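You operate a simulated robot arm through the tools that you are given. There is no shell and no other tool. Be economical: measure what you need, move in short steps, check, and stop when the job is done.

Carry out the task below with a simulated robot arm. There is one attempt and no reset: what you move stays moved.

JOB
Square up the plate, wipe it and set out the cup that the board names.
Fine: plate against the blue rib; rub off its water marks; cloth back; that cup stands in the cup ring; the other cup stays; let nothing fall.

Only the result counts: the job must be done as asked and must still hold three seconds after the hand-in. Knocking over, shifting, dropping, spilling or breaking anything else fails it. Flat cloth is picked up by pressing the open fingertips on it (5 to 10 N) and closing them slowly along it; thin cloth reads only 2 to 8 mm in the jaws.

ROBOT AND FRAMES
A 6-joint arm with a two-finger parallel gripper, fixed in place. Base frame: the origin is at the foot of the arm, x ahead of it, y to its left, z up; the work surface is at about z = 0. Units: m, rad, N and s.
With the tool pointing down near the work surface it reaches from about 0.14 to 0.58 m from the base axis. Its first joint turns from -1.152 to 1.152 rad. Payload 2.1 kg.
Tool frame: the origin (TCP) lies between the finger pads and is the grasp point; the fingertips stand 0.03 m ahead of it; z points along the fingers, y is the line along which they close. Largest opening 0.094 m; finger width 0.028, thickness 0.01; the body of the gripper, 0.05 by 0.096 m, starts 0.055 m behind the TCP.
Orientation is told as [roll, pitch, yaw] about the base's x, y, z axes, in that order, counted from this pose: with the fingers straight down and closing along the base's y, the tool's x points along the base's -x, its y along +y and its z along -z.

CONTROLS
- The arm moves only by the tool drive_tool. Its argument "targets" is a list that holds one entry, the list of rows, each a list of 7 numbers: the turn, a rotation vector about the tool's x, y, z in rad, then the shift along the tool's x, y, z in m, then the finger opening in m, from 0 to 0.094. In form: [[[wx, wy, wz, dx, dy, dz, fingers], ...]]. A call has 1 to 12 rows; each row shifts and turns the commanded pose from where the row before left it, along the tool's axes as they then stand. Rows are played at 5 a second. More than 0.05 m and 0.15 rad between two rows, or a gripper value outside its range, and nothing of the call is played. Where a pose cannot be reached the arm comes as near as it can. A force on the tool above 90 N (or 10 N above the force at the start of the call, whichever is more), or a blocked arm, ends the call early, and 0.2 s more pass. Each finger travels about 0.072 m/s and halts on what it meets, pressing with about 34 N; the grip force reading is that of the motor and also rises with nothing between the fingers. The clock runs only during rows and for 0.2 s after the last one: add rows that do not move to give the fingers time. It gives the time, the measured TCP pose, the force on the tool (base axes), the opening and the grip force at its end, in the units of the frame above (readings bear some noise), and new pictures: "show" is both (left out), scene, wrist or none.
- Cameras (640 x 400 px; columns grow to the right, rows downward): "scene" is fixed at [0.0443, -0.372, 0.4657]; the picture's right is [0.81, -0.58, 0.00], its down [-0.46, -0.65, -0.61] and it looks along [0.35, 0.49, -0.79] (base axes); focal length 253 px, centre (320, 200). "wrist" rides on the gripper at [-0.037, 0, -0.058] in the tool frame; the picture's right is [0.00, -1.00, 0.00], its down [0.97, 0.00, -0.24] and it looks along [0.24, 0.00, 0.97] (tool axes); focal length 218 px, centre (320, 200).
- pixel_to_xyz(camera, pixels): there is no depth. For up to 12 entries [column, row, z] of the newest picture of that camera ("zoom" is the newest enlarged one), the place [x, y] in the base frame at which the ray of that pixel passes the height z, good to about 0.003 m, but the place of the scene camera against the robot may be out by one fixed shift of up to 0.012 m in any direction. The clock stands still meanwhile.
- inspect(camera, box): a new picture of the part [left, top, right, bottom] of that camera's present view, enlarged. The clock stands still meanwhile.
- finish_job(): hands the job in; it is judged then, once.

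Work in short steps. Measure before you move; look again where a grasp or a placing could have gone wrong, and mend it. You have 80 turns and 150 pictures in all, those below and enlarged ones among them. Open the gripper and draw the arm clear of the work before you hand the job in, unless the task says otherwise; then end with one line.

The tools are called after "Request:" by a JSON object that holds its "method" and its "body". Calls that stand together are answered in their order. drive_tool: Moves the arm, as the interface text tells. Its arguments: {"type":"object","properties":{"targets":{"type":"array","items":{"type":"array","items":{"type":"array","items":{"type":"number"}}}},"show":{"type":"string","enum":["both","scene","wrist","none"]}},"required":["targets"]} The other tools are called the same way: pixel_to_xyz (camera, pixels) gives the place at which the rays of pixels pass given heights; inspect (camera, box) takes an enlarged picture of a part of a camera's view; finish_job () hands the job in.

At the start:

```text
clock: 0.0
position: [0.2344, -0.2952, 0.2699]
ee_rot: [-0.001, 0.0, 0.001]
contact_force: [0.1, -1.4, -1.0]
finger_gap: 0.0938
finger_force: 0.1
```

scene: 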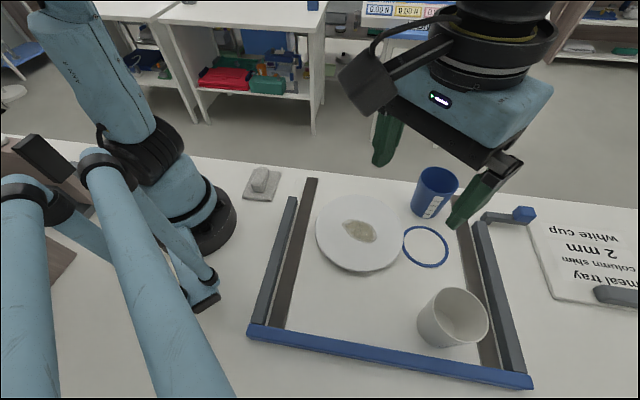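
wrist: 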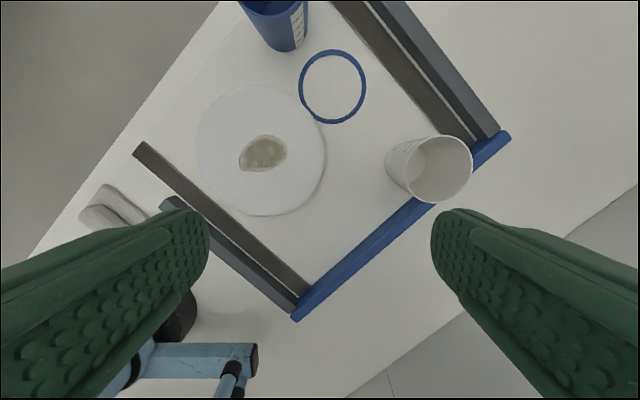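

The board is at right of the scene (560-640, 220-300), upside down; I enlarge it, the cloth at (262,182), and the plate area.

Request:
{"method": "inspect", "body": {"camera": "scene", "box": [480, 190, 640, 310]}}

Request:
{"method": "inspect", "body": {"camera": "scene", "box": [230, 150, 550, 390]}}

Request:
{"method": "inspect", "body": {"camera": "wrist", "box": [60, 0, 540, 330]}}

```text
3.33 times, centred on (560, 250) of scene
```

zoom: 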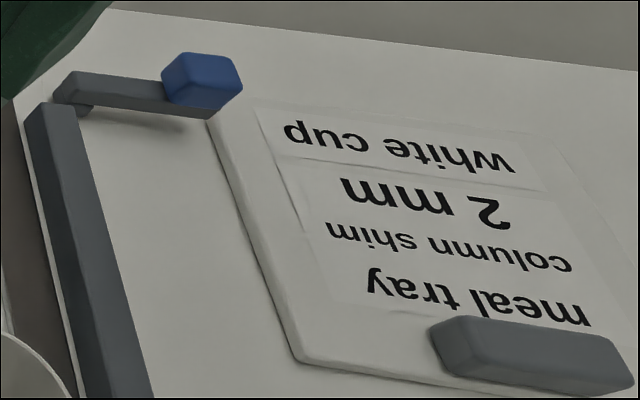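

```text
1.67 times, centred on (390, 270) of scene
```

zoom: 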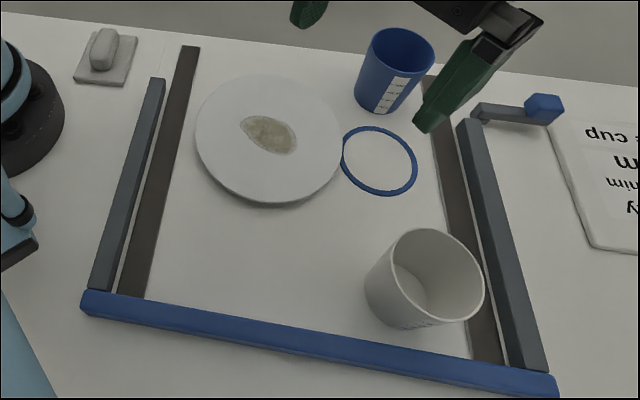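

```text
1.21 times, centred on (300, 165) of wrist
```

zoom: 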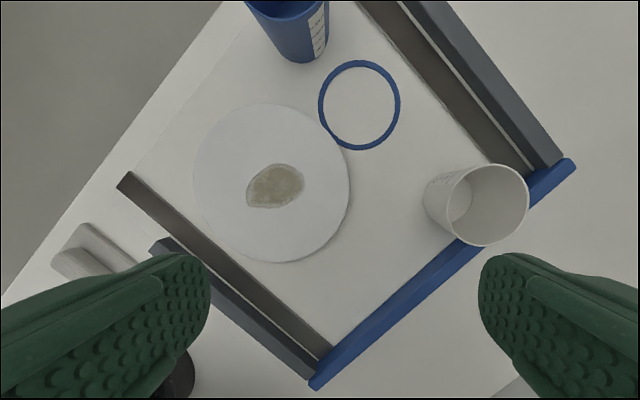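

The board names the white cup. I measure the key points and look closer at the cloth, the lever and the plate rim.

Request:
{"method": "inspect", "body": {"camera": "scene", "box": [230, 155, 310, 215]}}

Request:
{"method": "pixel_to_xyz", "body": {"camera": "scene", "pixels": [[262, 182, 0.01], [359, 232, 0.01], [426, 247, 0.0], [258, 330, 0.015], [526, 380, 0.015], [292, 200, 0.015], [312, 180, 0.0], [480, 225, 0.015], [524, 212, 0.02], [452, 345, 0.0], [435, 215, 0.0], [316, 236, 0.01]]}}

Request:
{"method": "pixel_to_xyz", "body": {"camera": "wrist", "pixels": [[112, 205, 0.01], [262, 150, 0.01], [332, 87, 0.0], [296, 315, 0.015], [505, 135, 0.015], [197, 150, 0.01], [326, 150, 0.01], [262, 86, 0.01], [262, 215, 0.01], [430, 200, 0.0], [285, 50, 0.0], [137, 147, 0.0]]}}

```text
6.67 times, centred on (270, 185) of scene
```

zoom: 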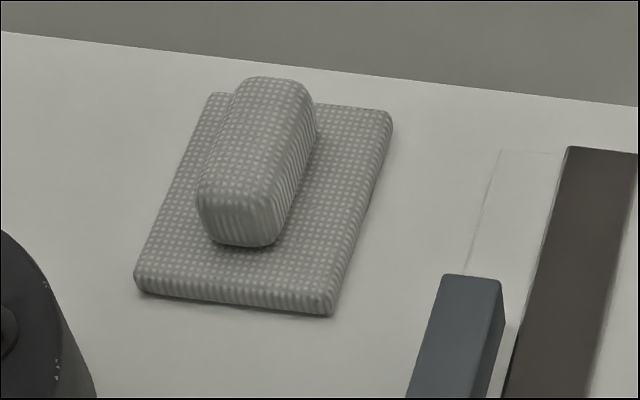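

```text
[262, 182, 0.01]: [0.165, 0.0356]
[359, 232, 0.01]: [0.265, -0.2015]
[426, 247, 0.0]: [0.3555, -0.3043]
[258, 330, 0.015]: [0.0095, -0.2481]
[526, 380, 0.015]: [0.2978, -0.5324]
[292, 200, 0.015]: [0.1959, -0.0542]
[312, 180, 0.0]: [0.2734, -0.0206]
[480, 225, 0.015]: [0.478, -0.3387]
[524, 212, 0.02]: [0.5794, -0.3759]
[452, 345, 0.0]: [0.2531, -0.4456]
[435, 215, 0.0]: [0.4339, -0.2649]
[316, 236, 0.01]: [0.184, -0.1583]
```

```text
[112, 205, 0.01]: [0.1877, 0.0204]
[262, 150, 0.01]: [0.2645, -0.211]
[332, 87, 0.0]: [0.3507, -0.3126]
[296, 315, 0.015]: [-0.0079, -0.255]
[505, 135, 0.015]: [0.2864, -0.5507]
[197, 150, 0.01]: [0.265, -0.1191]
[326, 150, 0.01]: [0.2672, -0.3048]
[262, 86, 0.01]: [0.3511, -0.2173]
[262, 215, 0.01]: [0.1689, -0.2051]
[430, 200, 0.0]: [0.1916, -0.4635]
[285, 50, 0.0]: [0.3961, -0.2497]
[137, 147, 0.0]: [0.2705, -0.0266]
```

The cloth is a pad with a grip ridge. Before moving I look closer at the rib edge, the plate rim and the far end of the rails to decide what is loose.

Request:
{"method": "inspect", "body": {"camera": "scene", "box": [240, 290, 400, 390]}}

Request:
{"method": "inspect", "body": {"camera": "scene", "box": [300, 160, 460, 280]}}

Request:
{"method": "inspect", "body": {"camera": "wrist", "box": [100, 0, 260, 120]}}

Request:
{"method": "inspect", "body": {"camera": "wrist", "box": [360, 60, 520, 220]}}

```text
4.00 times, centred on (320, 340) of scene
```

zoom: 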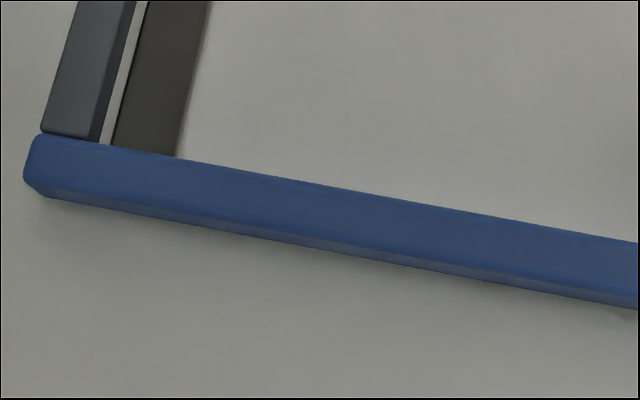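

```text
3.33 times, centred on (380, 220) of scene
```

zoom: 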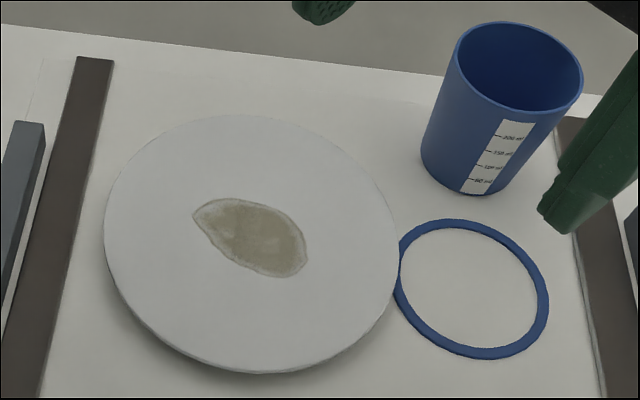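

```text
3.33 times, centred on (180, 60) of wrist
```

zoom: 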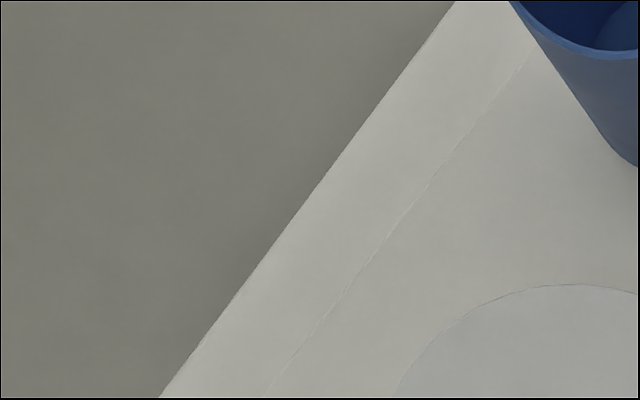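

```text
2.50 times, centred on (440, 140) of wrist
```

zoom: 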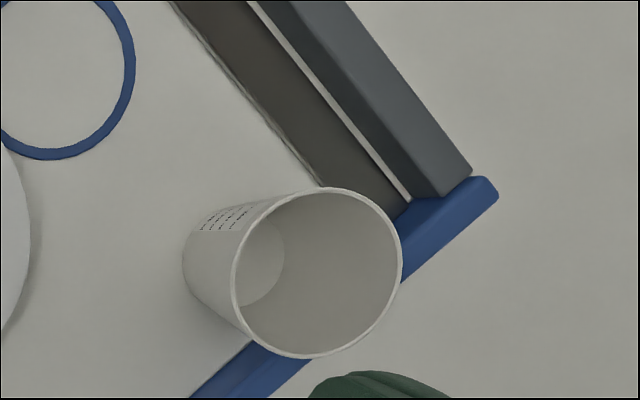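

The base with dark strips is fixed; the round plate (centre about (0.265,-0.21), radius 0.092) has to go to the rib along (-0.71,-0.71). I turn the tool 45° and go above the plate's far side, high up.

Request:
{"method": "drive_tool", "body": {"targets": [[[0, 0, -0.131, 0, 0, 0, 0.06], [0, 0, -0.131, 0, 0, 0, 0.06], [0, 0, -0.131, 0, 0, 0, 0.06], [0, 0, -0.131, 0, 0, 0, 0.06], [0, 0, -0.131, 0, 0, 0, 0.06], [0, 0, -0.131, 0, 0, 0, 0.06], [0, 0, 0, -0.042, 0.0076, 0, 0.06], [0, 0, 0, -0.042, 0.0076, 0, 0.06], [0, 0, 0, -0.042, 0.0076, 0, 0.06], [0, 0, 0, -0.042, 0.0076, 0, 0.06], [0, 0, 0, -0.042, 0.0076, 0, 0.06], [0, 0, 0, 0, 0, 0, 0.06]]]}}

```text
clock: 2.6
position: [0.3562, -0.1166, 0.2698]
ee_rot: [0.0, -0.001, 0.788]
contact_force: [-0.7, -0.3, 0.0]
finger_gap: 0.06
finger_force: 0.1
```

scene: 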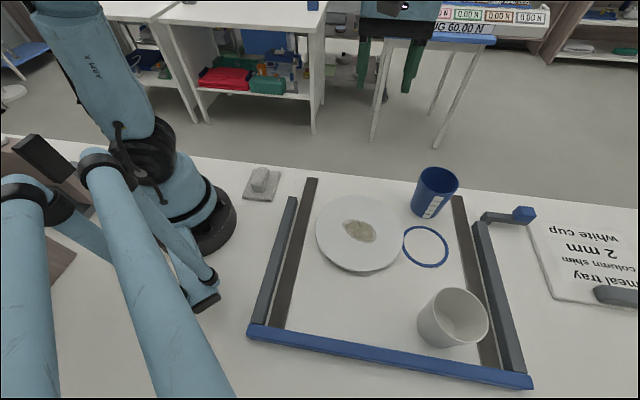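
wrist: 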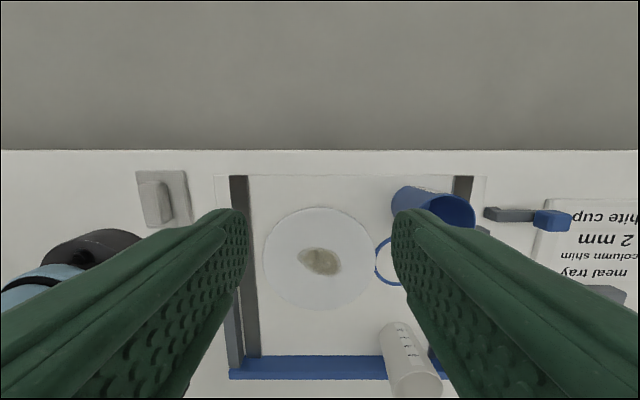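

A display appears at the top right of the scene (440-550, 5-35); I read it, and measure plate, cups and cloth from this square-on wrist view.

Request:
{"method": "inspect", "body": {"camera": "scene", "box": [420, 0, 580, 60]}}

Request:
{"method": "pixel_to_xyz", "body": {"camera": "wrist", "pixels": [[262, 258, 0.01], [374, 258, 0.01], [318, 207, 0.01], [318, 310, 0.01], [319, 262, 0.01], [164, 198, 0.03], [157, 203, 0.03], [310, 356, 0.015], [310, 378, 0.0], [400, 225, 0.0], [375, 262, 0.0]]}}

Request:
{"method": "inspect", "body": {"camera": "wrist", "box": [120, 150, 280, 250]}}

```text
4.00 times, centred on (500, 30) of scene
```

zoom: 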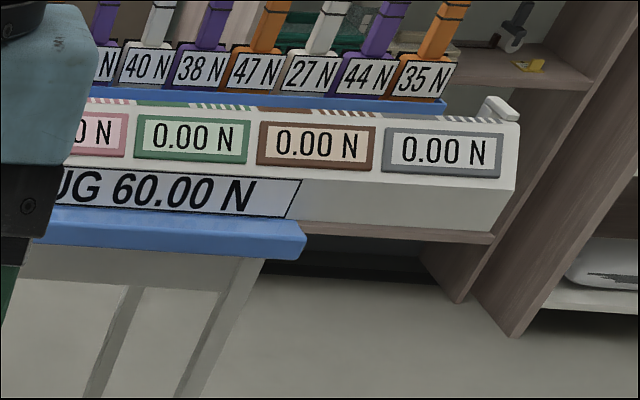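

```text
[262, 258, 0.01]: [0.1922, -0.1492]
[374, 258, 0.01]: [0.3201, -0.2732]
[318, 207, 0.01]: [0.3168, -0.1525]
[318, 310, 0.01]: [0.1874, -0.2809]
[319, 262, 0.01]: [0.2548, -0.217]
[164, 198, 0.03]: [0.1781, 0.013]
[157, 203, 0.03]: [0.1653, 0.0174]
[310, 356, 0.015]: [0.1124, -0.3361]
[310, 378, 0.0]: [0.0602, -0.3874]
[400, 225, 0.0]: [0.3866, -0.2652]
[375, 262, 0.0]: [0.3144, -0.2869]
```

```text
4.00 times, centred on (200, 200) of wrist
```

zoom: 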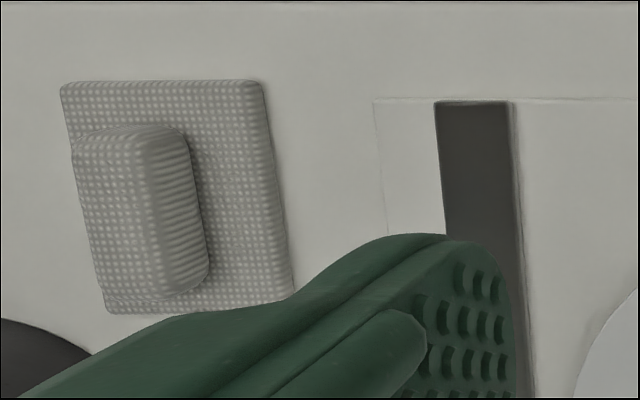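

Background is irrelevant. Plate centre is about (0.254,-0.214), lateral line matches the tool; rib face about 0.097 m from the plate rim. I descend behind the plate's far rim.

Request:
{"method": "drive_tool", "body": {"targets": [[[0, 0, 0, 0, 0, 0.046, 0.06], [0, 0, 0, 0, 0, 0.046, 0.06], [0, 0, 0, 0, 0, 0.046, 0.06], [0, 0, 0, 0, 0, 0.046, 0.06], [0, 0, 0, 0, 0, 0.03, 0.06], [0, 0, 0, 0, 0, 0.018, 0.06]]]}}

```text
clock: 4.0
position: [0.3544, -0.1182, 0.0369]
ee_rot: [0.0, 0.0, 0.787]
contact_force: [-0.6, -0.7, 0.1]
finger_gap: 0.06
finger_force: 0.1
```

scene: 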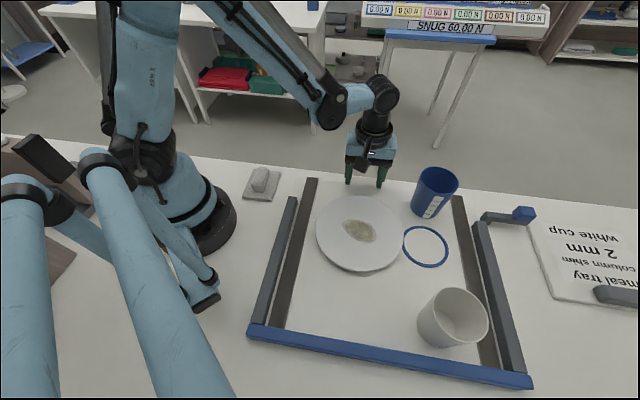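
wrist: 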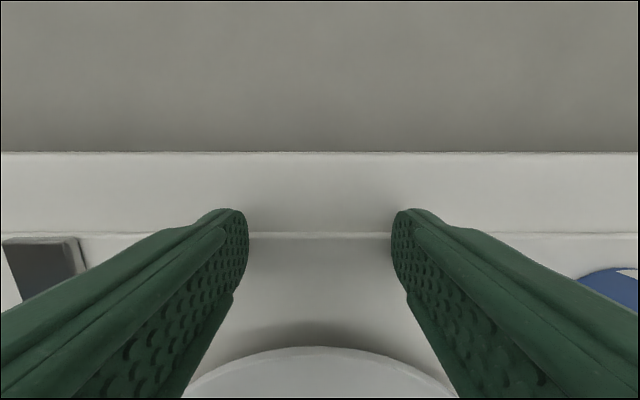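

The plate's rim shows as raised (row 350, shadow below), fingers behind it. I push 0.08 m along the tool's x in small steps.

Request:
{"method": "drive_tool", "body": {"targets": [[[0, 0, 0, 0.012, 0, 0, 0.06], [0, 0, 0, 0.012, 0, 0, 0.06], [0, 0, 0, 0.01, 0, 0, 0.06], [0, 0, 0, 0.008, 0, 0, 0.06], [0, 0, 0, 0.008, 0, 0, 0.06], [0, 0, 0, 0.008, 0, 0, 0.06], [0, 0, 0, 0.008, 0, 0, 0.06], [0, 0, 0, 0.008, 0, 0, 0.06], [0, 0, 0, 0.006, 0, 0, 0.06]]]}}

```text
clock: 6.0
position: [0.2984, -0.1754, 0.0375]
ee_rot: [-0.001, 0.0, 0.787]
contact_force: [1.6, 1.0, -0.8]
finger_gap: 0.0602
finger_force: 0.2
```

scene: 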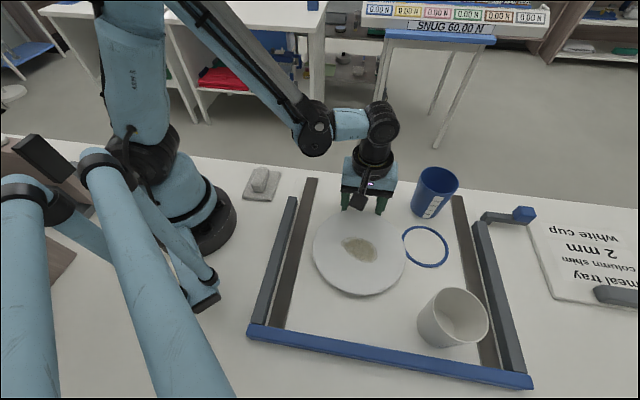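
wrist: 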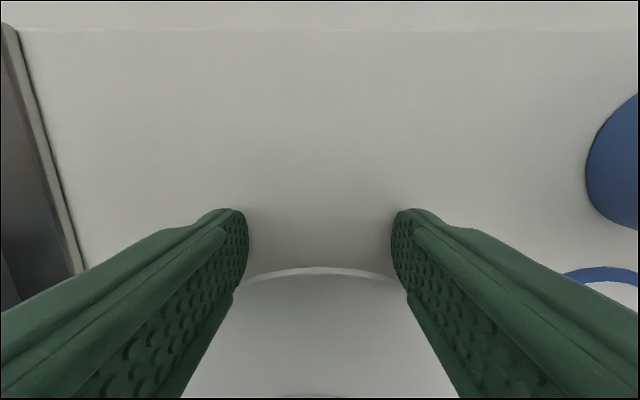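

The plate slides straight with ~2 N. About 0.06 m remain; I push 0.048 m further and then look.

Request:
{"method": "drive_tool", "body": {"targets": [[[0, 0, 0, 0.008, 0, 0, 0.06], [0, 0, 0, 0.008, 0, 0, 0.06], [0, 0, 0, 0.008, 0, 0, 0.06], [0, 0, 0, 0.008, 0, 0, 0.06], [0, 0, 0, 0.006, 0, 0, 0.06], [0, 0, 0, 0.006, 0, 0, 0.06], [0, 0, 0, 0.004, 0, 0, 0.06]]], "show": "scene"}}

Request:
{"method": "inspect", "body": {"camera": "scene", "box": [290, 200, 450, 370]}}

```text
clock: 7.6
position: [0.2654, -0.2086, 0.0363]
ee_rot: [0.001, 0.0, 0.788]
contact_force: [1.2, 1.2, 0.9]
finger_gap: 0.0601
finger_force: 0.6
```

scene: 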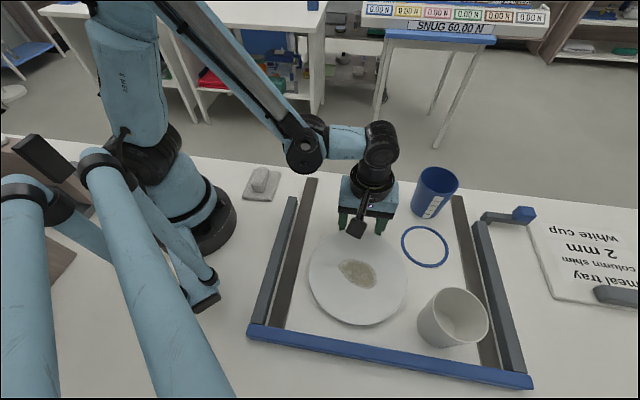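

```text
2.35 times, centred on (370, 285) of scene
```

zoom: 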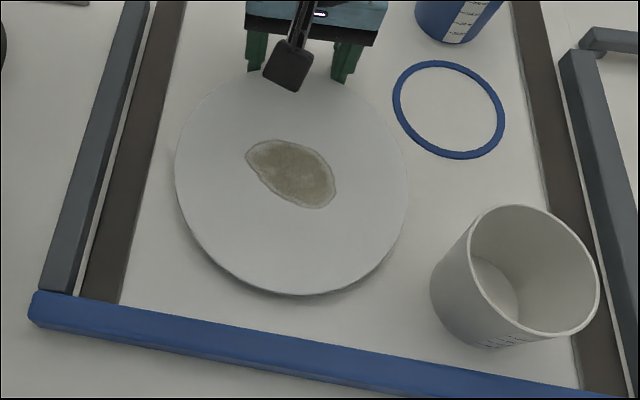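

The gap to the rib is ~18 px. I push on in 3 mm steps, looking for a force rise.

Request:
{"method": "drive_tool", "body": {"targets": [[[0, 0, 0, 0.005, 0, 0, 0.06], [0, 0, 0, 0.004, 0, 0, 0.06], [0, 0, 0, 0.003, 0, 0, 0.06], [0, 0, 0, 0.003, 0, 0, 0.06]]], "show": "scene"}}

Request:
{"method": "inspect", "body": {"camera": "scene", "box": [290, 250, 450, 370]}}

```text
clock: 8.6
position: [0.2548, -0.2203, 0.0384]
ee_rot: [0.0, 0.0, 0.786]
contact_force: [1.4, 1.1, 0.2]
finger_gap: 0.0602
finger_force: 0.3
```

scene: 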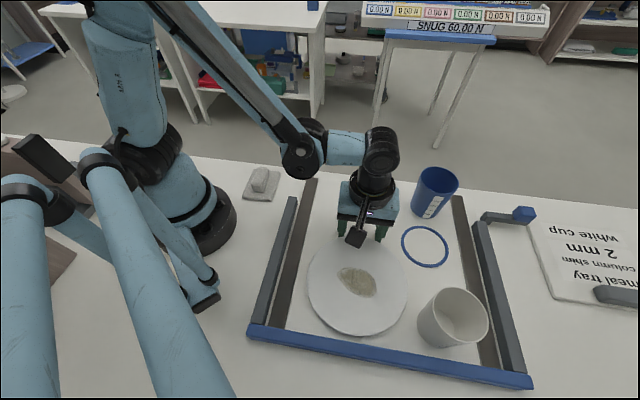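

```text
3.33 times, centred on (370, 310) of scene
```

zoom: 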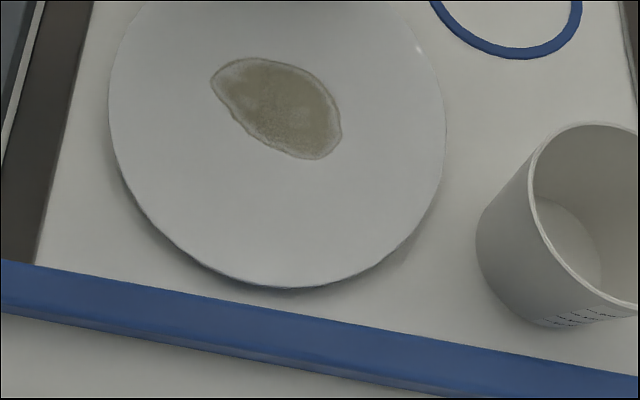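

About 7 px remain (≈10 mm). I continue in 3 mm steps.

Request:
{"method": "drive_tool", "body": {"targets": [[[0, 0, 0, 0.003, 0, 0, 0.06], [0, 0, 0, 0.003, 0, 0, 0.06], [0, 0, 0, 0.003, 0, 0, 0.06]]], "show": "none"}}

Request:
{"method": "inspect", "body": {"camera": "scene", "box": [310, 290, 410, 370]}}

```text
clock: 9.4
position: [0.2479, -0.2269, 0.0388]
ee_rot: [0.001, 0.001, 0.787]
contact_force: [1.4, 1.0, -0.2]
finger_gap: 0.0601
finger_force: 0.6
```

```text
5.00 times, centred on (360, 330) of scene
```

zoom: 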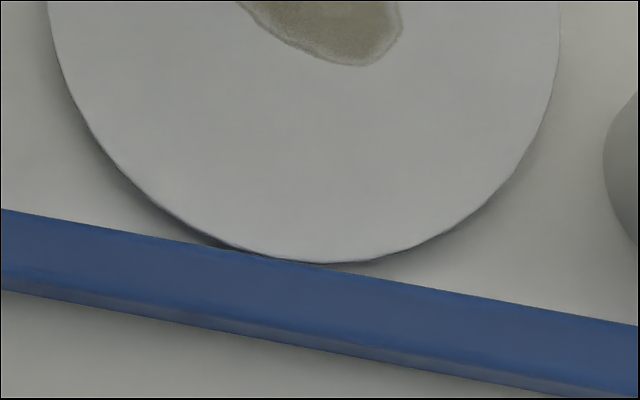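

Almost touching. I go on in 2 mm steps with a force read at the end.

Request:
{"method": "drive_tool", "body": {"targets": [[[0, 0, 0, 0.002, 0, 0, 0.06], [0, 0, 0, 0.002, 0, 0, 0.06], [0, 0, 0, 0, 0, 0, 0.06]]], "show": "none"}}

Request:
{"method": "inspect", "body": {"camera": "scene", "box": [310, 290, 410, 370]}}

```text
clock: 10.2
position: [0.2481, -0.2274, 0.0391]
ee_rot: [0.001, -0.01, 0.788]
contact_force: [21.1, 21.7, 4.9]
finger_gap: 0.06
finger_force: 0.4
```

```text
5.00 times, centred on (360, 330) of scene
```

zoom: 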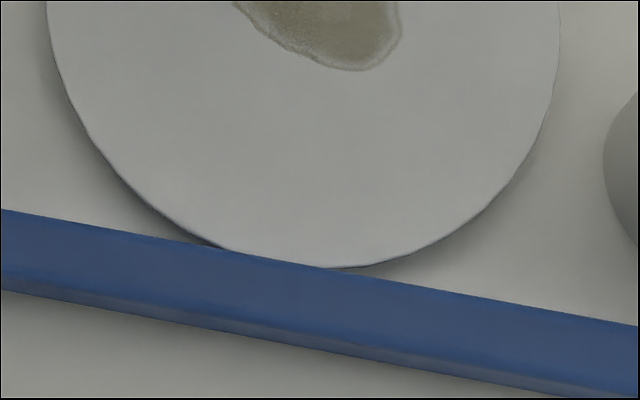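

Force rose to ~30 N: the plate is hard against the rib. I back off, rise and go above the cloth for a look.

Request:
{"method": "drive_tool", "body": {"targets": [[[0, 0, 0, -0.004, 0, 0, 0.06], [0, 0, 0, -0.026, 0, 0, 0.06], [0, 0, 0, 0, 0, -0.04, 0.06], [0, 0, 0, 0, 0, -0.045, 0.06], [0, 0, 0, 0, 0, -0.045, 0.06], [0, 0, 0, 0, 0, -0.03, 0.06], [0, 0, 0, -0.017, 0.045, 0, 0.06], [0, 0, 0, -0.017, 0.045, 0, 0.06], [0, 0, 0, -0.017, 0.045, 0, 0.06], [0, 0, 0, -0.017, 0.045, 0, 0.06], [0, 0, 0, -0.017, 0.045, 0, 0.06]]]}}

```text
clock: 12.6
position: [0.1682, 0.0104, 0.1973]
ee_rot: [-0.001, 0.001, 0.788]
contact_force: [0.1, 0.2, 1.1]
finger_gap: 0.0599
finger_force: 0.1
```

scene: 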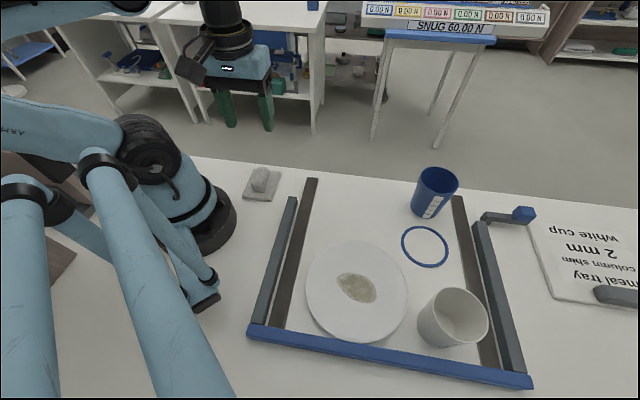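
wrist: 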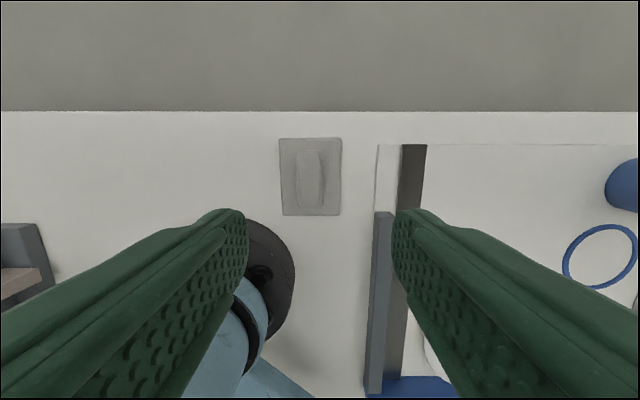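

The cloth pad is at wrist (310,177), its ridge (297-325, 150-208) aligned with the tool. I zoom and measure.

Request:
{"method": "inspect", "body": {"camera": "wrist", "box": [265, 125, 361, 221]}}

Request:
{"method": "pixel_to_xyz", "body": {"camera": "wrist", "pixels": [[310, 150, 0.025], [311, 207, 0.025], [297, 178, 0.025], [325, 178, 0.025], [279, 139, 0.01], [341, 139, 0.01], [339, 215, 0.01], [283, 215, 0.01], [320, 200, 0.0]]}}

```text
4.17 times, centred on (313, 173) of wrist
```

zoom: 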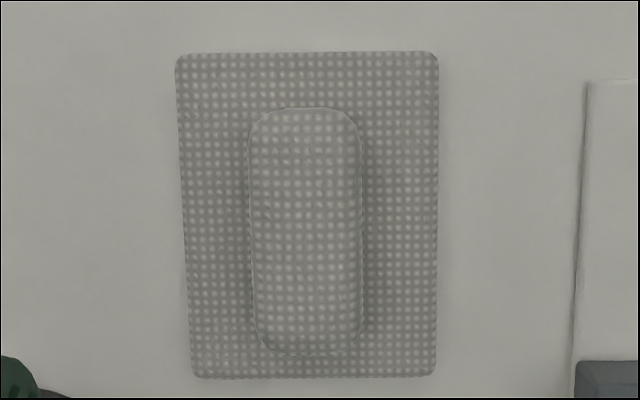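

```text
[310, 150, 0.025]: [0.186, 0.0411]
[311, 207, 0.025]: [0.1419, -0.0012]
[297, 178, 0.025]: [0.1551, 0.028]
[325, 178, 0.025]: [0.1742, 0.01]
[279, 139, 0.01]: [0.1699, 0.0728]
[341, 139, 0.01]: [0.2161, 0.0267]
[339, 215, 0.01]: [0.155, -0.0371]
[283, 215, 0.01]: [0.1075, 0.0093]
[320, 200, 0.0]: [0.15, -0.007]
```

Ridge centre ≈ (0.165,0.0195), width ~0.026, already aligned. I centre over it and lower to fingertips just above the pad.

Request:
{"method": "drive_tool", "body": {"targets": [[[0, 0, 0, -0.0042, 0.0087, 0, 0.06], [0, 0, 0, 0, 0, 0.045, 0.06], [0, 0, 0, 0, 0, 0.045, 0.06], [0, 0, 0, 0, 0, 0.03, 0.06], [0, 0, 0, 0, 0, 0, 0.06]]]}}

```text
clock: 13.8
position: [0.1645, 0.021, 0.0782]
ee_rot: [0.0, -0.001, 0.787]
contact_force: [-0.6, 0.4, 0.0]
finger_gap: 0.0601
finger_force: 0.0
```

scene: 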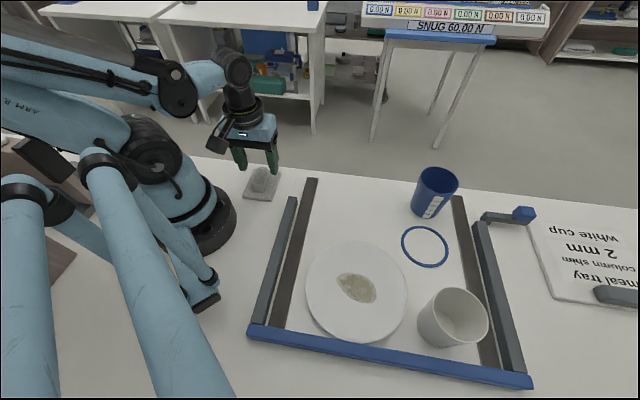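
wrist: 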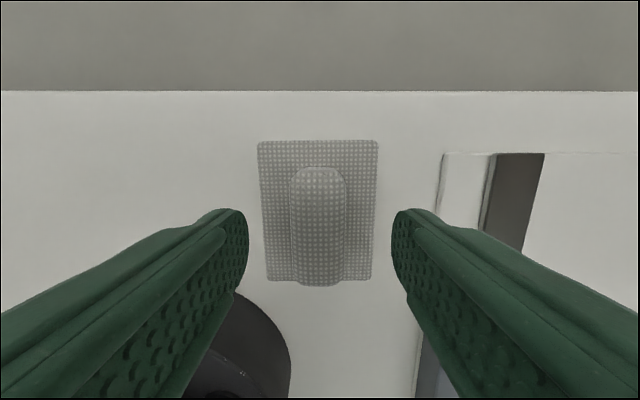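

The ridge is centred (column 318) between the fingers. I lower 0.03 m watching the force, then close slowly.

Request:
{"method": "drive_tool", "body": {"targets": [[[0, 0, 0, 0, 0, 0.015, 0.06], [0, 0, 0, 0, 0, 0.01, 0.06], [0, 0, 0, 0, 0, 0.005, 0.06], [0, 0, 0, 0, 0, 0, 0.06]]]}}

```text
clock: 14.8
position: [0.1652, 0.0201, 0.0481]
ee_rot: [-0.001, 0.0, 0.788]
contact_force: [0.8, -0.2, -0.5]
finger_gap: 0.0599
finger_force: 0.1
```

scene: 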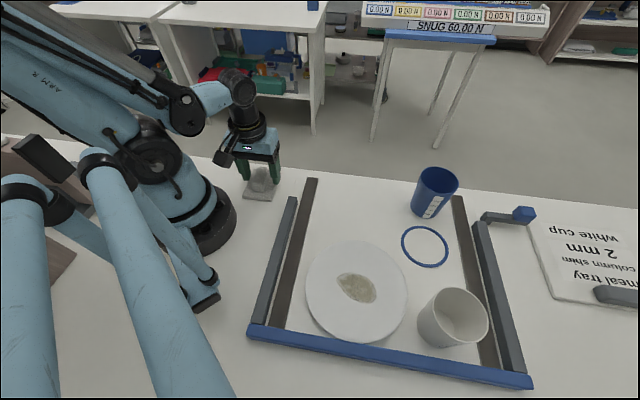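
wrist: 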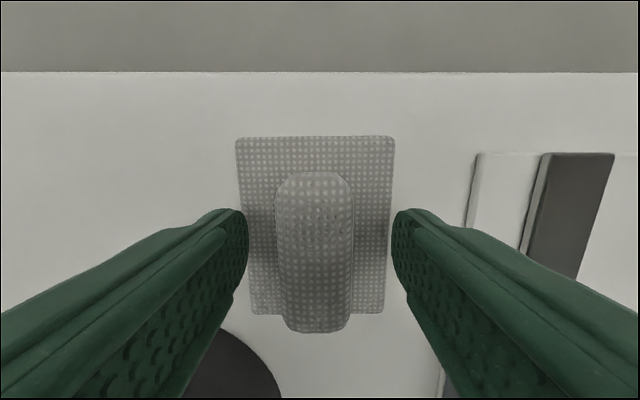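

No contact yet and well aligned. I close on the ridge.

Request:
{"method": "drive_tool", "body": {"targets": [[[0, 0, 0, 0, 0, 0, 0.05], [0, 0, 0, 0, 0, 0, 0.04], [0, 0, 0, 0, 0, 0, 0.03], [0, 0, 0, 0, 0, 0, 0.02], [0, 0, 0, 0, 0, 0, 0.012], [0, 0, 0, 0, 0, 0, 0.012]]], "show": "wrist"}}

```text
clock: 16.2
position: [0.1664, 0.0192, 0.0486]
ee_rot: [-0.001, 0.0, 0.786]
contact_force: [-0.3, -0.2, -0.1]
finger_gap: 0.0268
finger_force: 34.1
```

wrist: 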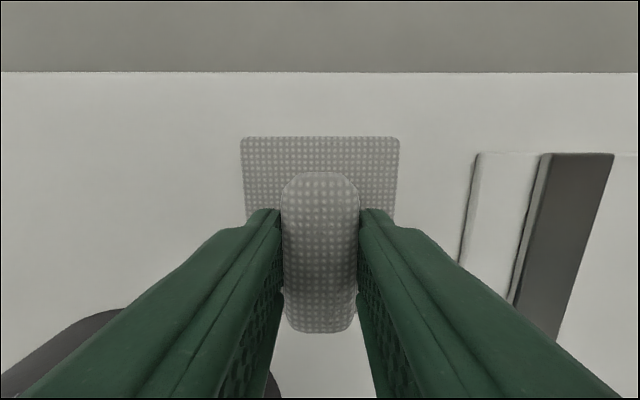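

Gripped firmly (0.0268 m, 34 N). I lift 0.1 m and measure the water mark in the new plate position.

Request:
{"method": "drive_tool", "body": {"targets": [[[0, 0, 0, 0, 0, -0.02, 0.012], [0, 0, 0, 0, 0, -0.04, 0.012], [0, 0, 0, 0, 0, -0.04, 0.012]]]}}

Request:
{"method": "pixel_to_xyz", "body": {"camera": "scene", "pixels": [[356, 288, 0.015], [337, 276, 0.015], [376, 298, 0.015], [338, 286, 0.015], [350, 303, 0.015], [372, 284, 0.015], [307, 285, 0.015], [407, 290, 0.015], [356, 242, 0.015], [354, 342, 0.015]]}}

Request:
{"method": "inspect", "body": {"camera": "scene", "box": [290, 235, 430, 345]}}

```text
clock: 17.0
position: [0.1648, 0.0192, 0.1468]
ee_rot: [0.001, -0.001, 0.786]
contact_force: [0.8, 0.2, -0.3]
finger_gap: 0.0121
finger_force: 0.1
```

scene: 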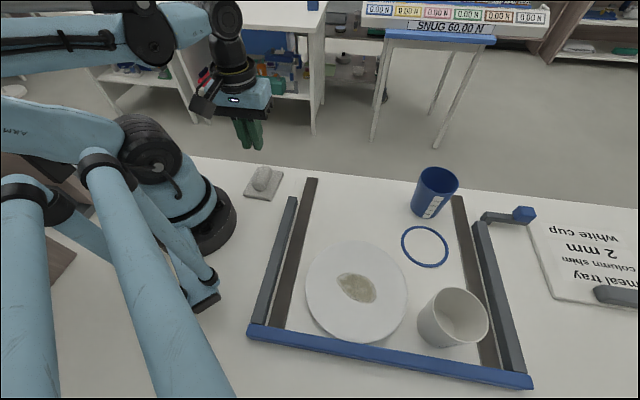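
wrist: 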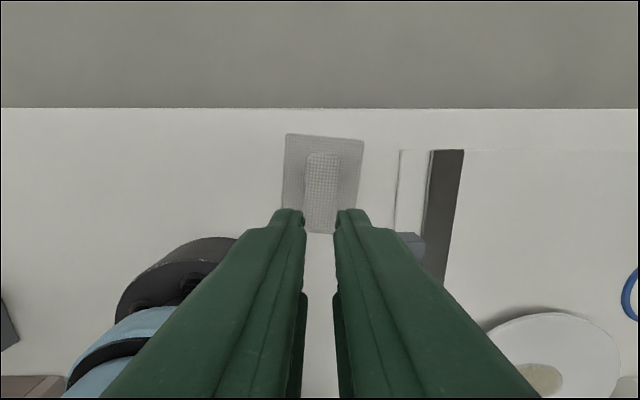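

```text
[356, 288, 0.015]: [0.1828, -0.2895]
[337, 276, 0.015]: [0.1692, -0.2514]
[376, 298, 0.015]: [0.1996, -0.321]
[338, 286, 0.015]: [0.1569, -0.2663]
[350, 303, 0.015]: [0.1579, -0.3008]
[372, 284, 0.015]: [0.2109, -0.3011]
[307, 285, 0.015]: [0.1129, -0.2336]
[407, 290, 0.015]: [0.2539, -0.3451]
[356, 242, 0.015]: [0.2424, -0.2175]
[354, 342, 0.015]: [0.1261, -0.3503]
```

```text
3.64 times, centred on (360, 290) of scene
```

zoom: 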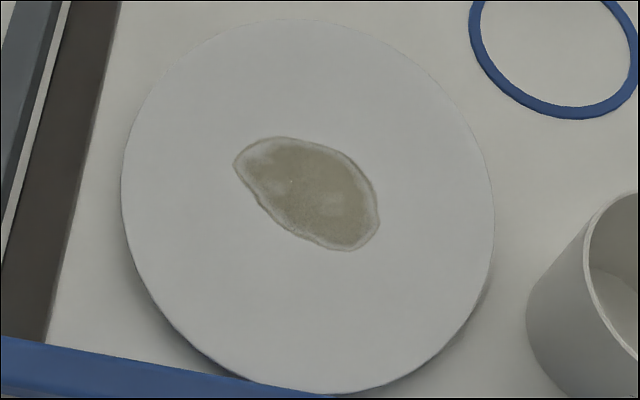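

The ridge slipped out (gap 0.0121, cloth still on the table at wrist (322,190), slightly turned). I look closely to regrasp deeper.

Request:
{"method": "drive_tool", "body": {"targets": [[[0, 0, 0, 0, 0, 0, 0.06], [0, 0, 0, 0, 0, 0, 0.06]]], "show": "none"}}

Request:
{"method": "inspect", "body": {"camera": "wrist", "box": [260, 120, 388, 248]}}

Request:
{"method": "pixel_to_xyz", "body": {"camera": "zoom", "pixels": [[320, 200, 0.02]]}}

Request:
{"method": "inspect", "body": {"camera": "scene", "box": [230, 155, 310, 215]}}

```text
clock: 17.6
position: [0.1656, 0.02, 0.1466]
ee_rot: [0.0, 0.001, 0.786]
contact_force: [-0.5, 0.7, 0.8]
finger_gap: 0.0597
finger_force: 0.1
```

```text
3.12 times, centred on (324, 184) of wrist
```

zoom: 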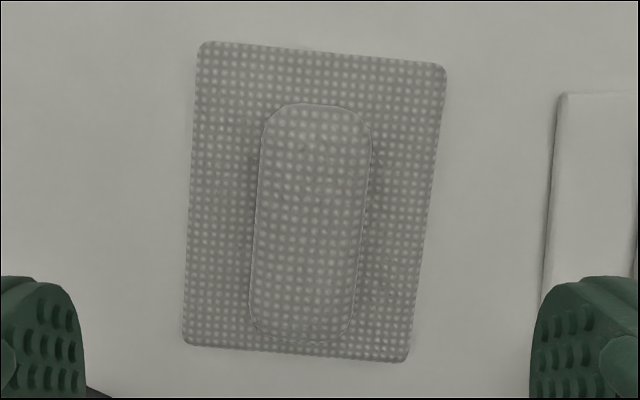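

```text
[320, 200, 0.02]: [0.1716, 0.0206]
```

```text
6.67 times, centred on (270, 185) of scene
```

zoom: 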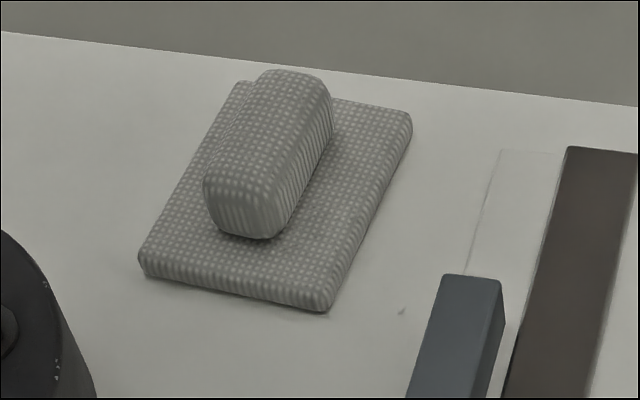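

The pad sits turned ~5° with ridge centre (0.1654,0.018). I turn +0.09 about the tool's z, centre and go down deeper, to 0.042.

Request:
{"method": "drive_tool", "body": {"targets": [[[0, 0, 0.09, 0, 0, 0, 0.06], [0, 0, 0, 0.0011, -0.0014, 0.035, 0.06], [0, 0, 0, 0, 0, 0.04, 0.06], [0, 0, 0, 0, 0, 0.02, 0.06], [0, 0, 0, 0, 0, 0.006, 0.06], [0, 0, 0, 0, 0, 0.003, 0.06], [0, 0, 0, 0, 0, 0, 0.06]]], "show": "wrist"}}

```text
clock: 19.2
position: [0.1639, 0.0177, 0.0445]
ee_rot: [0.001, 0.001, 0.697]
contact_force: [0.0, -0.2, 0.6]
finger_gap: 0.0599
finger_force: 0.0
```

wrist: 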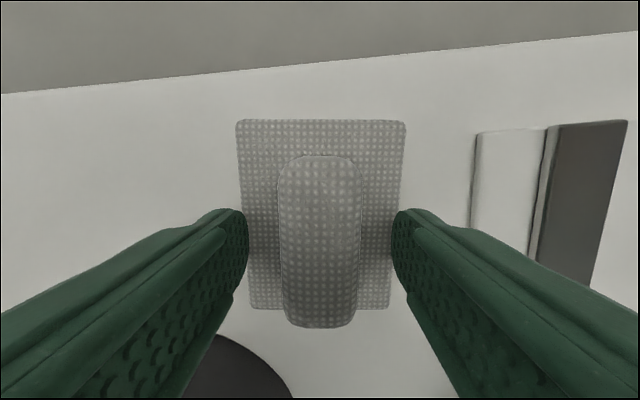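

Aligned; I shift 3 mm back and step down in 2 mm steps to feel the pad.

Request:
{"method": "drive_tool", "body": {"targets": [[[0, 0, 0, -0.003, 0, 0.002, 0.06], [0, 0, 0, 0, 0, 0.002, 0.06], [0, 0, 0, 0, 0, 0.002, 0.06], [0, 0, 0, 0, 0, 0, 0.06]]], "show": "none"}}

```text
clock: 19.9
position: [0.166, 0.0193, 0.0419]
ee_rot: [0.005, 0.009, 0.699]
contact_force: [-8.6, 0.7, 47.7]
finger_gap: 0.0598
finger_force: 0.1
stopped in row 3: the force on the tool passed its limit (the readings are from after the stop); the commanded pose is now the measured one
```

Pad top felt at TCP z≈0.042. I rise 1.5 mm, close slowly, then lift slowly by 15 mm to test.

Request:
{"method": "drive_tool", "body": {"targets": [[[0, 0, 0, 0, 0, -0.0015, 0.06], [0, 0, 0, 0, 0, 0, 0.05], [0, 0, 0, 0, 0, 0, 0.04], [0, 0, 0, 0, 0, 0, 0.03], [0, 0, 0, 0, 0, 0, 0.02], [0, 0, 0, 0, 0, 0, 0.005], [0, 0, 0, 0, 0, 0, 0.0], [0, 0, 0, 0, 0, 0, 0.0]]], "show": "wrist"}}

```text
clock: 21.6
position: [0.1651, 0.0199, 0.0422]
ee_rot: [0.003, 0.006, 0.699]
contact_force: [0.2, -0.2, 0.5]
finger_gap: 0.0313
finger_force: 34.7
```

wrist: 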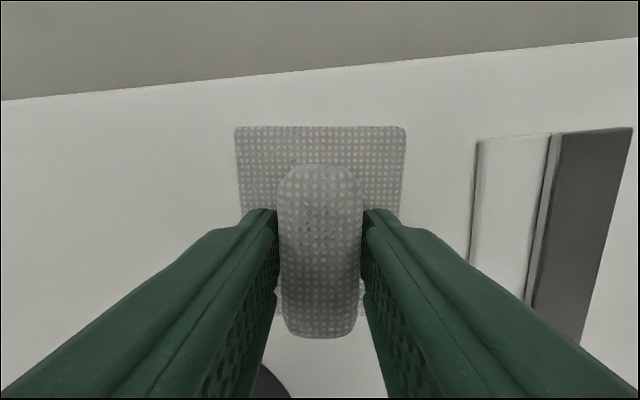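

Now the gap is 0.031 (deeper, on the full ridge width). Slow test lift.

Request:
{"method": "drive_tool", "body": {"targets": [[[0, 0, 0, 0, 0, -0.003, 0], [0, 0, 0, 0, 0, -0.004, 0], [0, 0, 0, 0, 0, -0.006, 0], [0, 0, 0, 0, 0, -0.01, 0], [0, 0, 0, 0, 0, -0.01, 0], [0, 0, 0, 0, 0, 0, 0]]]}}

```text
clock: 23.1
position: [0.1669, 0.0188, 0.0749]
ee_rot: [0.003, 0.006, 0.695]
contact_force: [-0.4, -0.3, -0.7]
finger_gap: 0.0316
finger_force: 34.2
```

scene: 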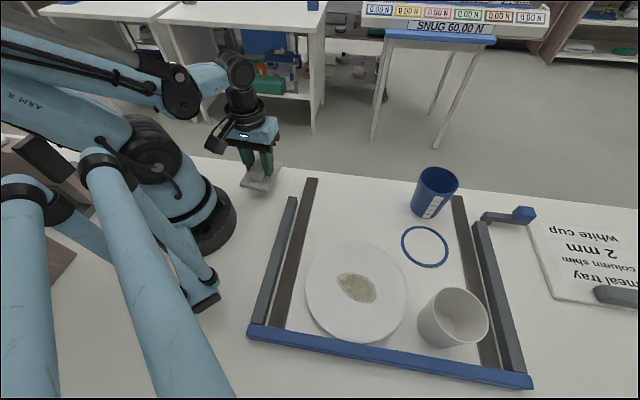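
wrist: 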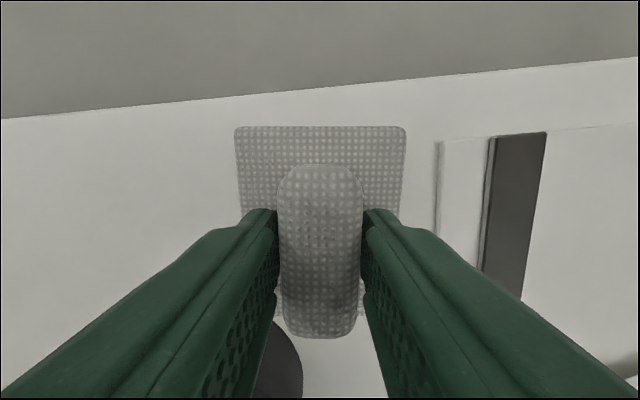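

The cloth is held. I raise it, turn back to 45° and carry it over the water mark (≈(0.178,-0.298)).

Request:
{"method": "drive_tool", "body": {"targets": [[[0, 0, -0.045, 0, 0, -0.03, 0], [0, 0, -0.045, 0, 0, -0.03, 0], [0, 0, 0, 0.0216, -0.0232, 0, 0], [0, 0, 0, 0.0216, -0.0232, 0, 0], [0, 0, 0, 0.0216, -0.0232, 0, 0], [0, 0, 0, 0.0216, -0.0232, 0, 0], [0, 0, 0, 0.0216, -0.0232, 0, 0], [0, 0, 0, 0.0216, -0.0232, 0, 0], [0, 0, 0, 0.0216, -0.0232, 0, 0], [0, 0, 0, 0.0216, -0.0232, 0, 0], [0, 0, 0, 0.0216, -0.0232, 0, 0], [0, 0, 0, 0.0216, -0.0232, 0, 0]]]}}

```text
clock: 25.6
position: [0.1808, -0.2972, 0.1356]
ee_rot: [0.004, 0.007, 0.786]
contact_force: [1.0, -0.2, -1.1]
finger_gap: 0.0317
finger_force: 34.1
```

scene: 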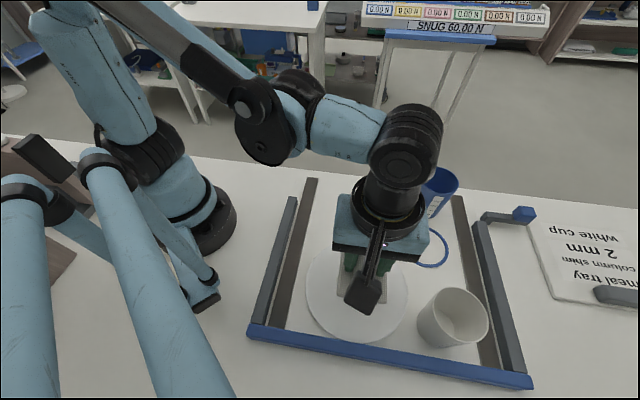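
wrist: 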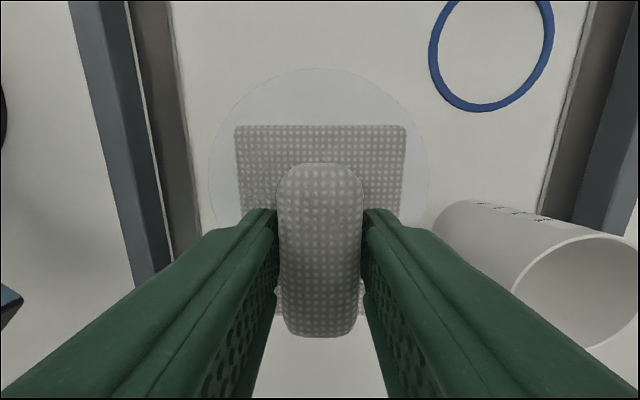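

Over the plate, cup clear on the right. I lower toward the plate, last part in 2 mm steps.

Request:
{"method": "drive_tool", "body": {"targets": [[[0, 0, 0, 0, 0, 0.03, 0], [0, 0, 0, 0, 0, 0.03, 0], [0, 0, 0, 0, 0, 0.01, 0], [0, 0, 0, 0, 0, 0.003, 0], [0, 0, 0, 0, 0, 0.003, 0], [0, 0, 0, 0, 0, 0, 0]]], "show": "scene"}}

```text
clock: 26.8
position: [0.1785, -0.2967, 0.0627]
ee_rot: [0.007, 0.005, 0.786]
contact_force: [-1.2, 1.0, 33.4]
finger_gap: 0.0317
finger_force: 34.3
stopped in row 5: the force on the tool passed its limit (the readings are from after the stop); the commanded pose is now the measured one
```

scene: 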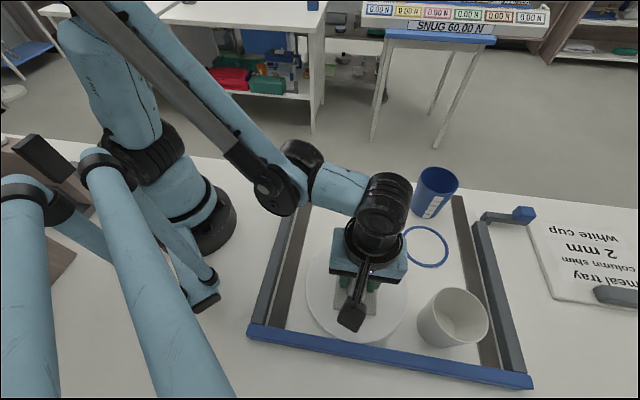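

Contact at z≈0.063 with 33 N, too hard. I ease up 1 mm and read.

Request:
{"method": "drive_tool", "body": {"targets": [[[0, 0, 0, 0, 0, -0.0005, 0], [0, 0, 0, 0, 0, 0, 0]]], "show": "none"}}

```text
clock: 27.4
position: [0.1788, -0.296, 0.0651]
ee_rot: [0.004, 0.003, 0.79]
contact_force: [0.8, 1.0, 26.9]
finger_gap: 0.0319
finger_force: 34.1
```

Still 27 N. Ease another 1 mm.

Request:
{"method": "drive_tool", "body": {"targets": [[[0, 0, 0, 0, 0, -0.001, 0], [0, 0, 0, 0, 0, 0, 0]]], "show": "none"}}

```text
clock: 28.0
position: [0.179, -0.2954, 0.0641]
ee_rot: [0.008, 0.005, 0.786]
contact_force: [-0.2, -0.6, -1.3]
finger_gap: 0.0318
finger_force: 34.0
```

Just off contact. I press 0.4 mm and rub with short lateral strokes (tool y).

Request:
{"method": "drive_tool", "body": {"targets": [[[0, 0, 0, 0, 0, 0.0005, 0], [0, 0, 0, 0, 0.008, 0, 0], [0, 0, 0, 0, 0.008, 0, 0], [0, 0, 0, 0, -0.008, 0, 0], [0, 0, 0, 0, -0.008, 0, 0], [0, 0, 0, 0, -0.008, 0, 0], [0, 0, 0, 0, -0.008, 0, 0], [0, 0, 0, 0, 0.008, 0, 0], [0, 0, 0, 0, 0.008, 0, 0], [0, 0, 0, 0, 0, 0, 0]]]}}

```text
clock: 30.2
position: [0.1784, -0.2962, 0.0638]
ee_rot: [0.008, 0.004, 0.786]
contact_force: [0.4, 0.1, 0.8]
finger_gap: 0.0315
finger_force: 34.1
```

scene: 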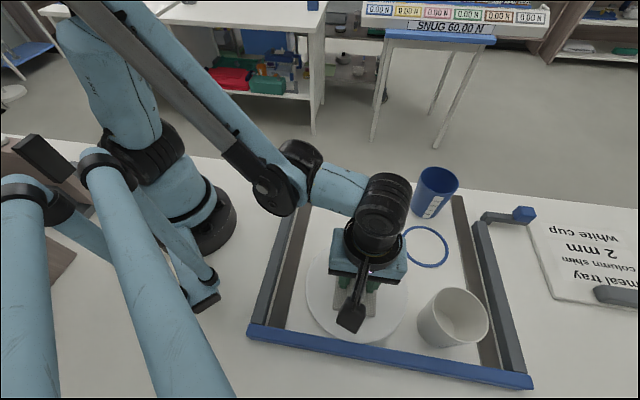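
wrist: 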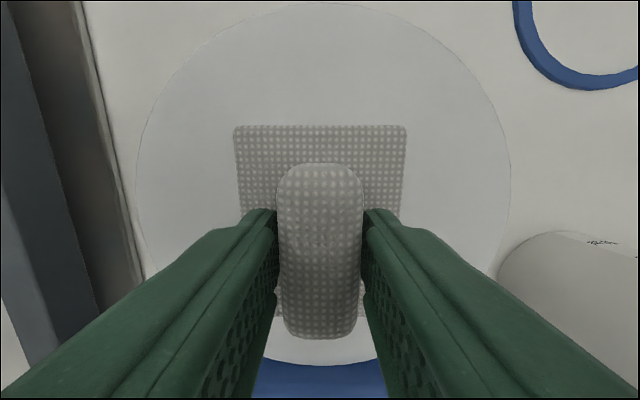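

No contact force yet; press 0.6 mm more and read.

Request:
{"method": "drive_tool", "body": {"targets": [[[0, 0, 0, 0, 0, 0.0006, 0], [0, 0, 0, 0, 0, 0, 0]]], "show": "none"}}

```text
clock: 30.8
position: [0.1785, -0.2963, 0.0632]
ee_rot: [0.006, 0.006, 0.787]
contact_force: [-5.8, -0.9, 38.6]
finger_gap: 0.0317
finger_force: 34.2
```

Request:
{"method": "drive_tool", "body": {"targets": [[[0, 0, 0, 0, 0, -0.0003, 0], [0, 0, 0, 0, 0, 0, 0]]], "show": "none"}}

```text
clock: 31.4
position: [0.179, -0.2967, 0.0642]
ee_rot: [0.007, 0.006, 0.785]
contact_force: [-6.3, -4.1, 31.9]
finger_gap: 0.0319
finger_force: 33.4
```

32 N now. I ease 0.5 mm more, then make a short stroke and read.

Request:
{"method": "drive_tool", "body": {"targets": [[[0, 0, 0, 0, 0, -0.0005, 0], [0, 0, 0, 0, 0, 0, 0]]], "show": "none"}}

```text
clock: 32.0
position: [0.1795, -0.2954, 0.0638]
ee_rot: [0.008, 0.003, 0.788]
contact_force: [-0.2, 1.0, 0.8]
finger_gap: 0.0315
finger_force: 34.1
```

Request:
{"method": "drive_tool", "body": {"targets": [[[0, 0, 0, 0, 0, 0.0003, 0], [0, 0, 0, 0, 0.004, 0, 0], [0, 0, 0, 0, 0.004, 0, 0]]], "show": "none"}}

```text
clock: 32.8
position: [0.1741, -0.2906, 0.0629]
ee_rot: [0.008, 0.006, 0.787]
contact_force: [-0.4, 0.9, -1.0]
finger_gap: 0.0315
finger_force: 34.4
```

Request:
{"method": "drive_tool", "body": {"targets": [[[0, 0, 0, 0, 0, 0.0003, 0], [0, 0, 0, 0, -0.004, 0, 0], [0, 0, 0, 0, -0.004, 0, 0]]], "show": "none"}}

```text
clock: 33.6
position: [0.1781, -0.2956, 0.0633]
ee_rot: [0.01, 0.006, 0.788]
contact_force: [-7.9, 6.3, 25.1]
finger_gap: 0.0317
finger_force: 34.3
```

Now 25 N with ~10 N sliding friction: real rubbing. I do lateral strokes of ±16 mm at this height and check that the plate stays.

Request:
{"method": "drive_tool", "body": {"targets": [[[0, 0, 0, 0, -0.008, 0, 0], [0, 0, 0, 0, -0.008, 0, 0], [0, 0, 0, 0, 0.008, 0, 0], [0, 0, 0, 0, 0.008, 0, 0], [0, 0, 0, 0, 0.008, 0, 0], [0, 0, 0, 0, 0.008, 0, 0], [0, 0, 0, 0, -0.008, 0, 0], [0, 0, 0, 0, -0.008, 0, 0], [0, 0, 0, 0, 0, 0, 0]]], "show": "wrist"}}

```text
clock: 35.6
position: [0.1807, -0.2948, 0.0622]
ee_rot: [0.009, 0.004, 0.789]
contact_force: [-9.2, 8.1, 29.7]
finger_gap: 0.0314
finger_force: 34.4
```

wrist: 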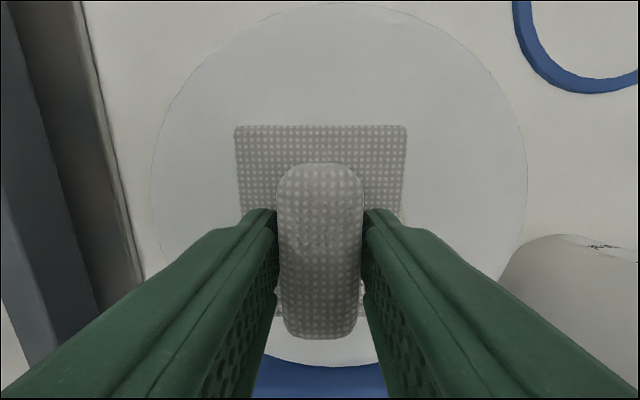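

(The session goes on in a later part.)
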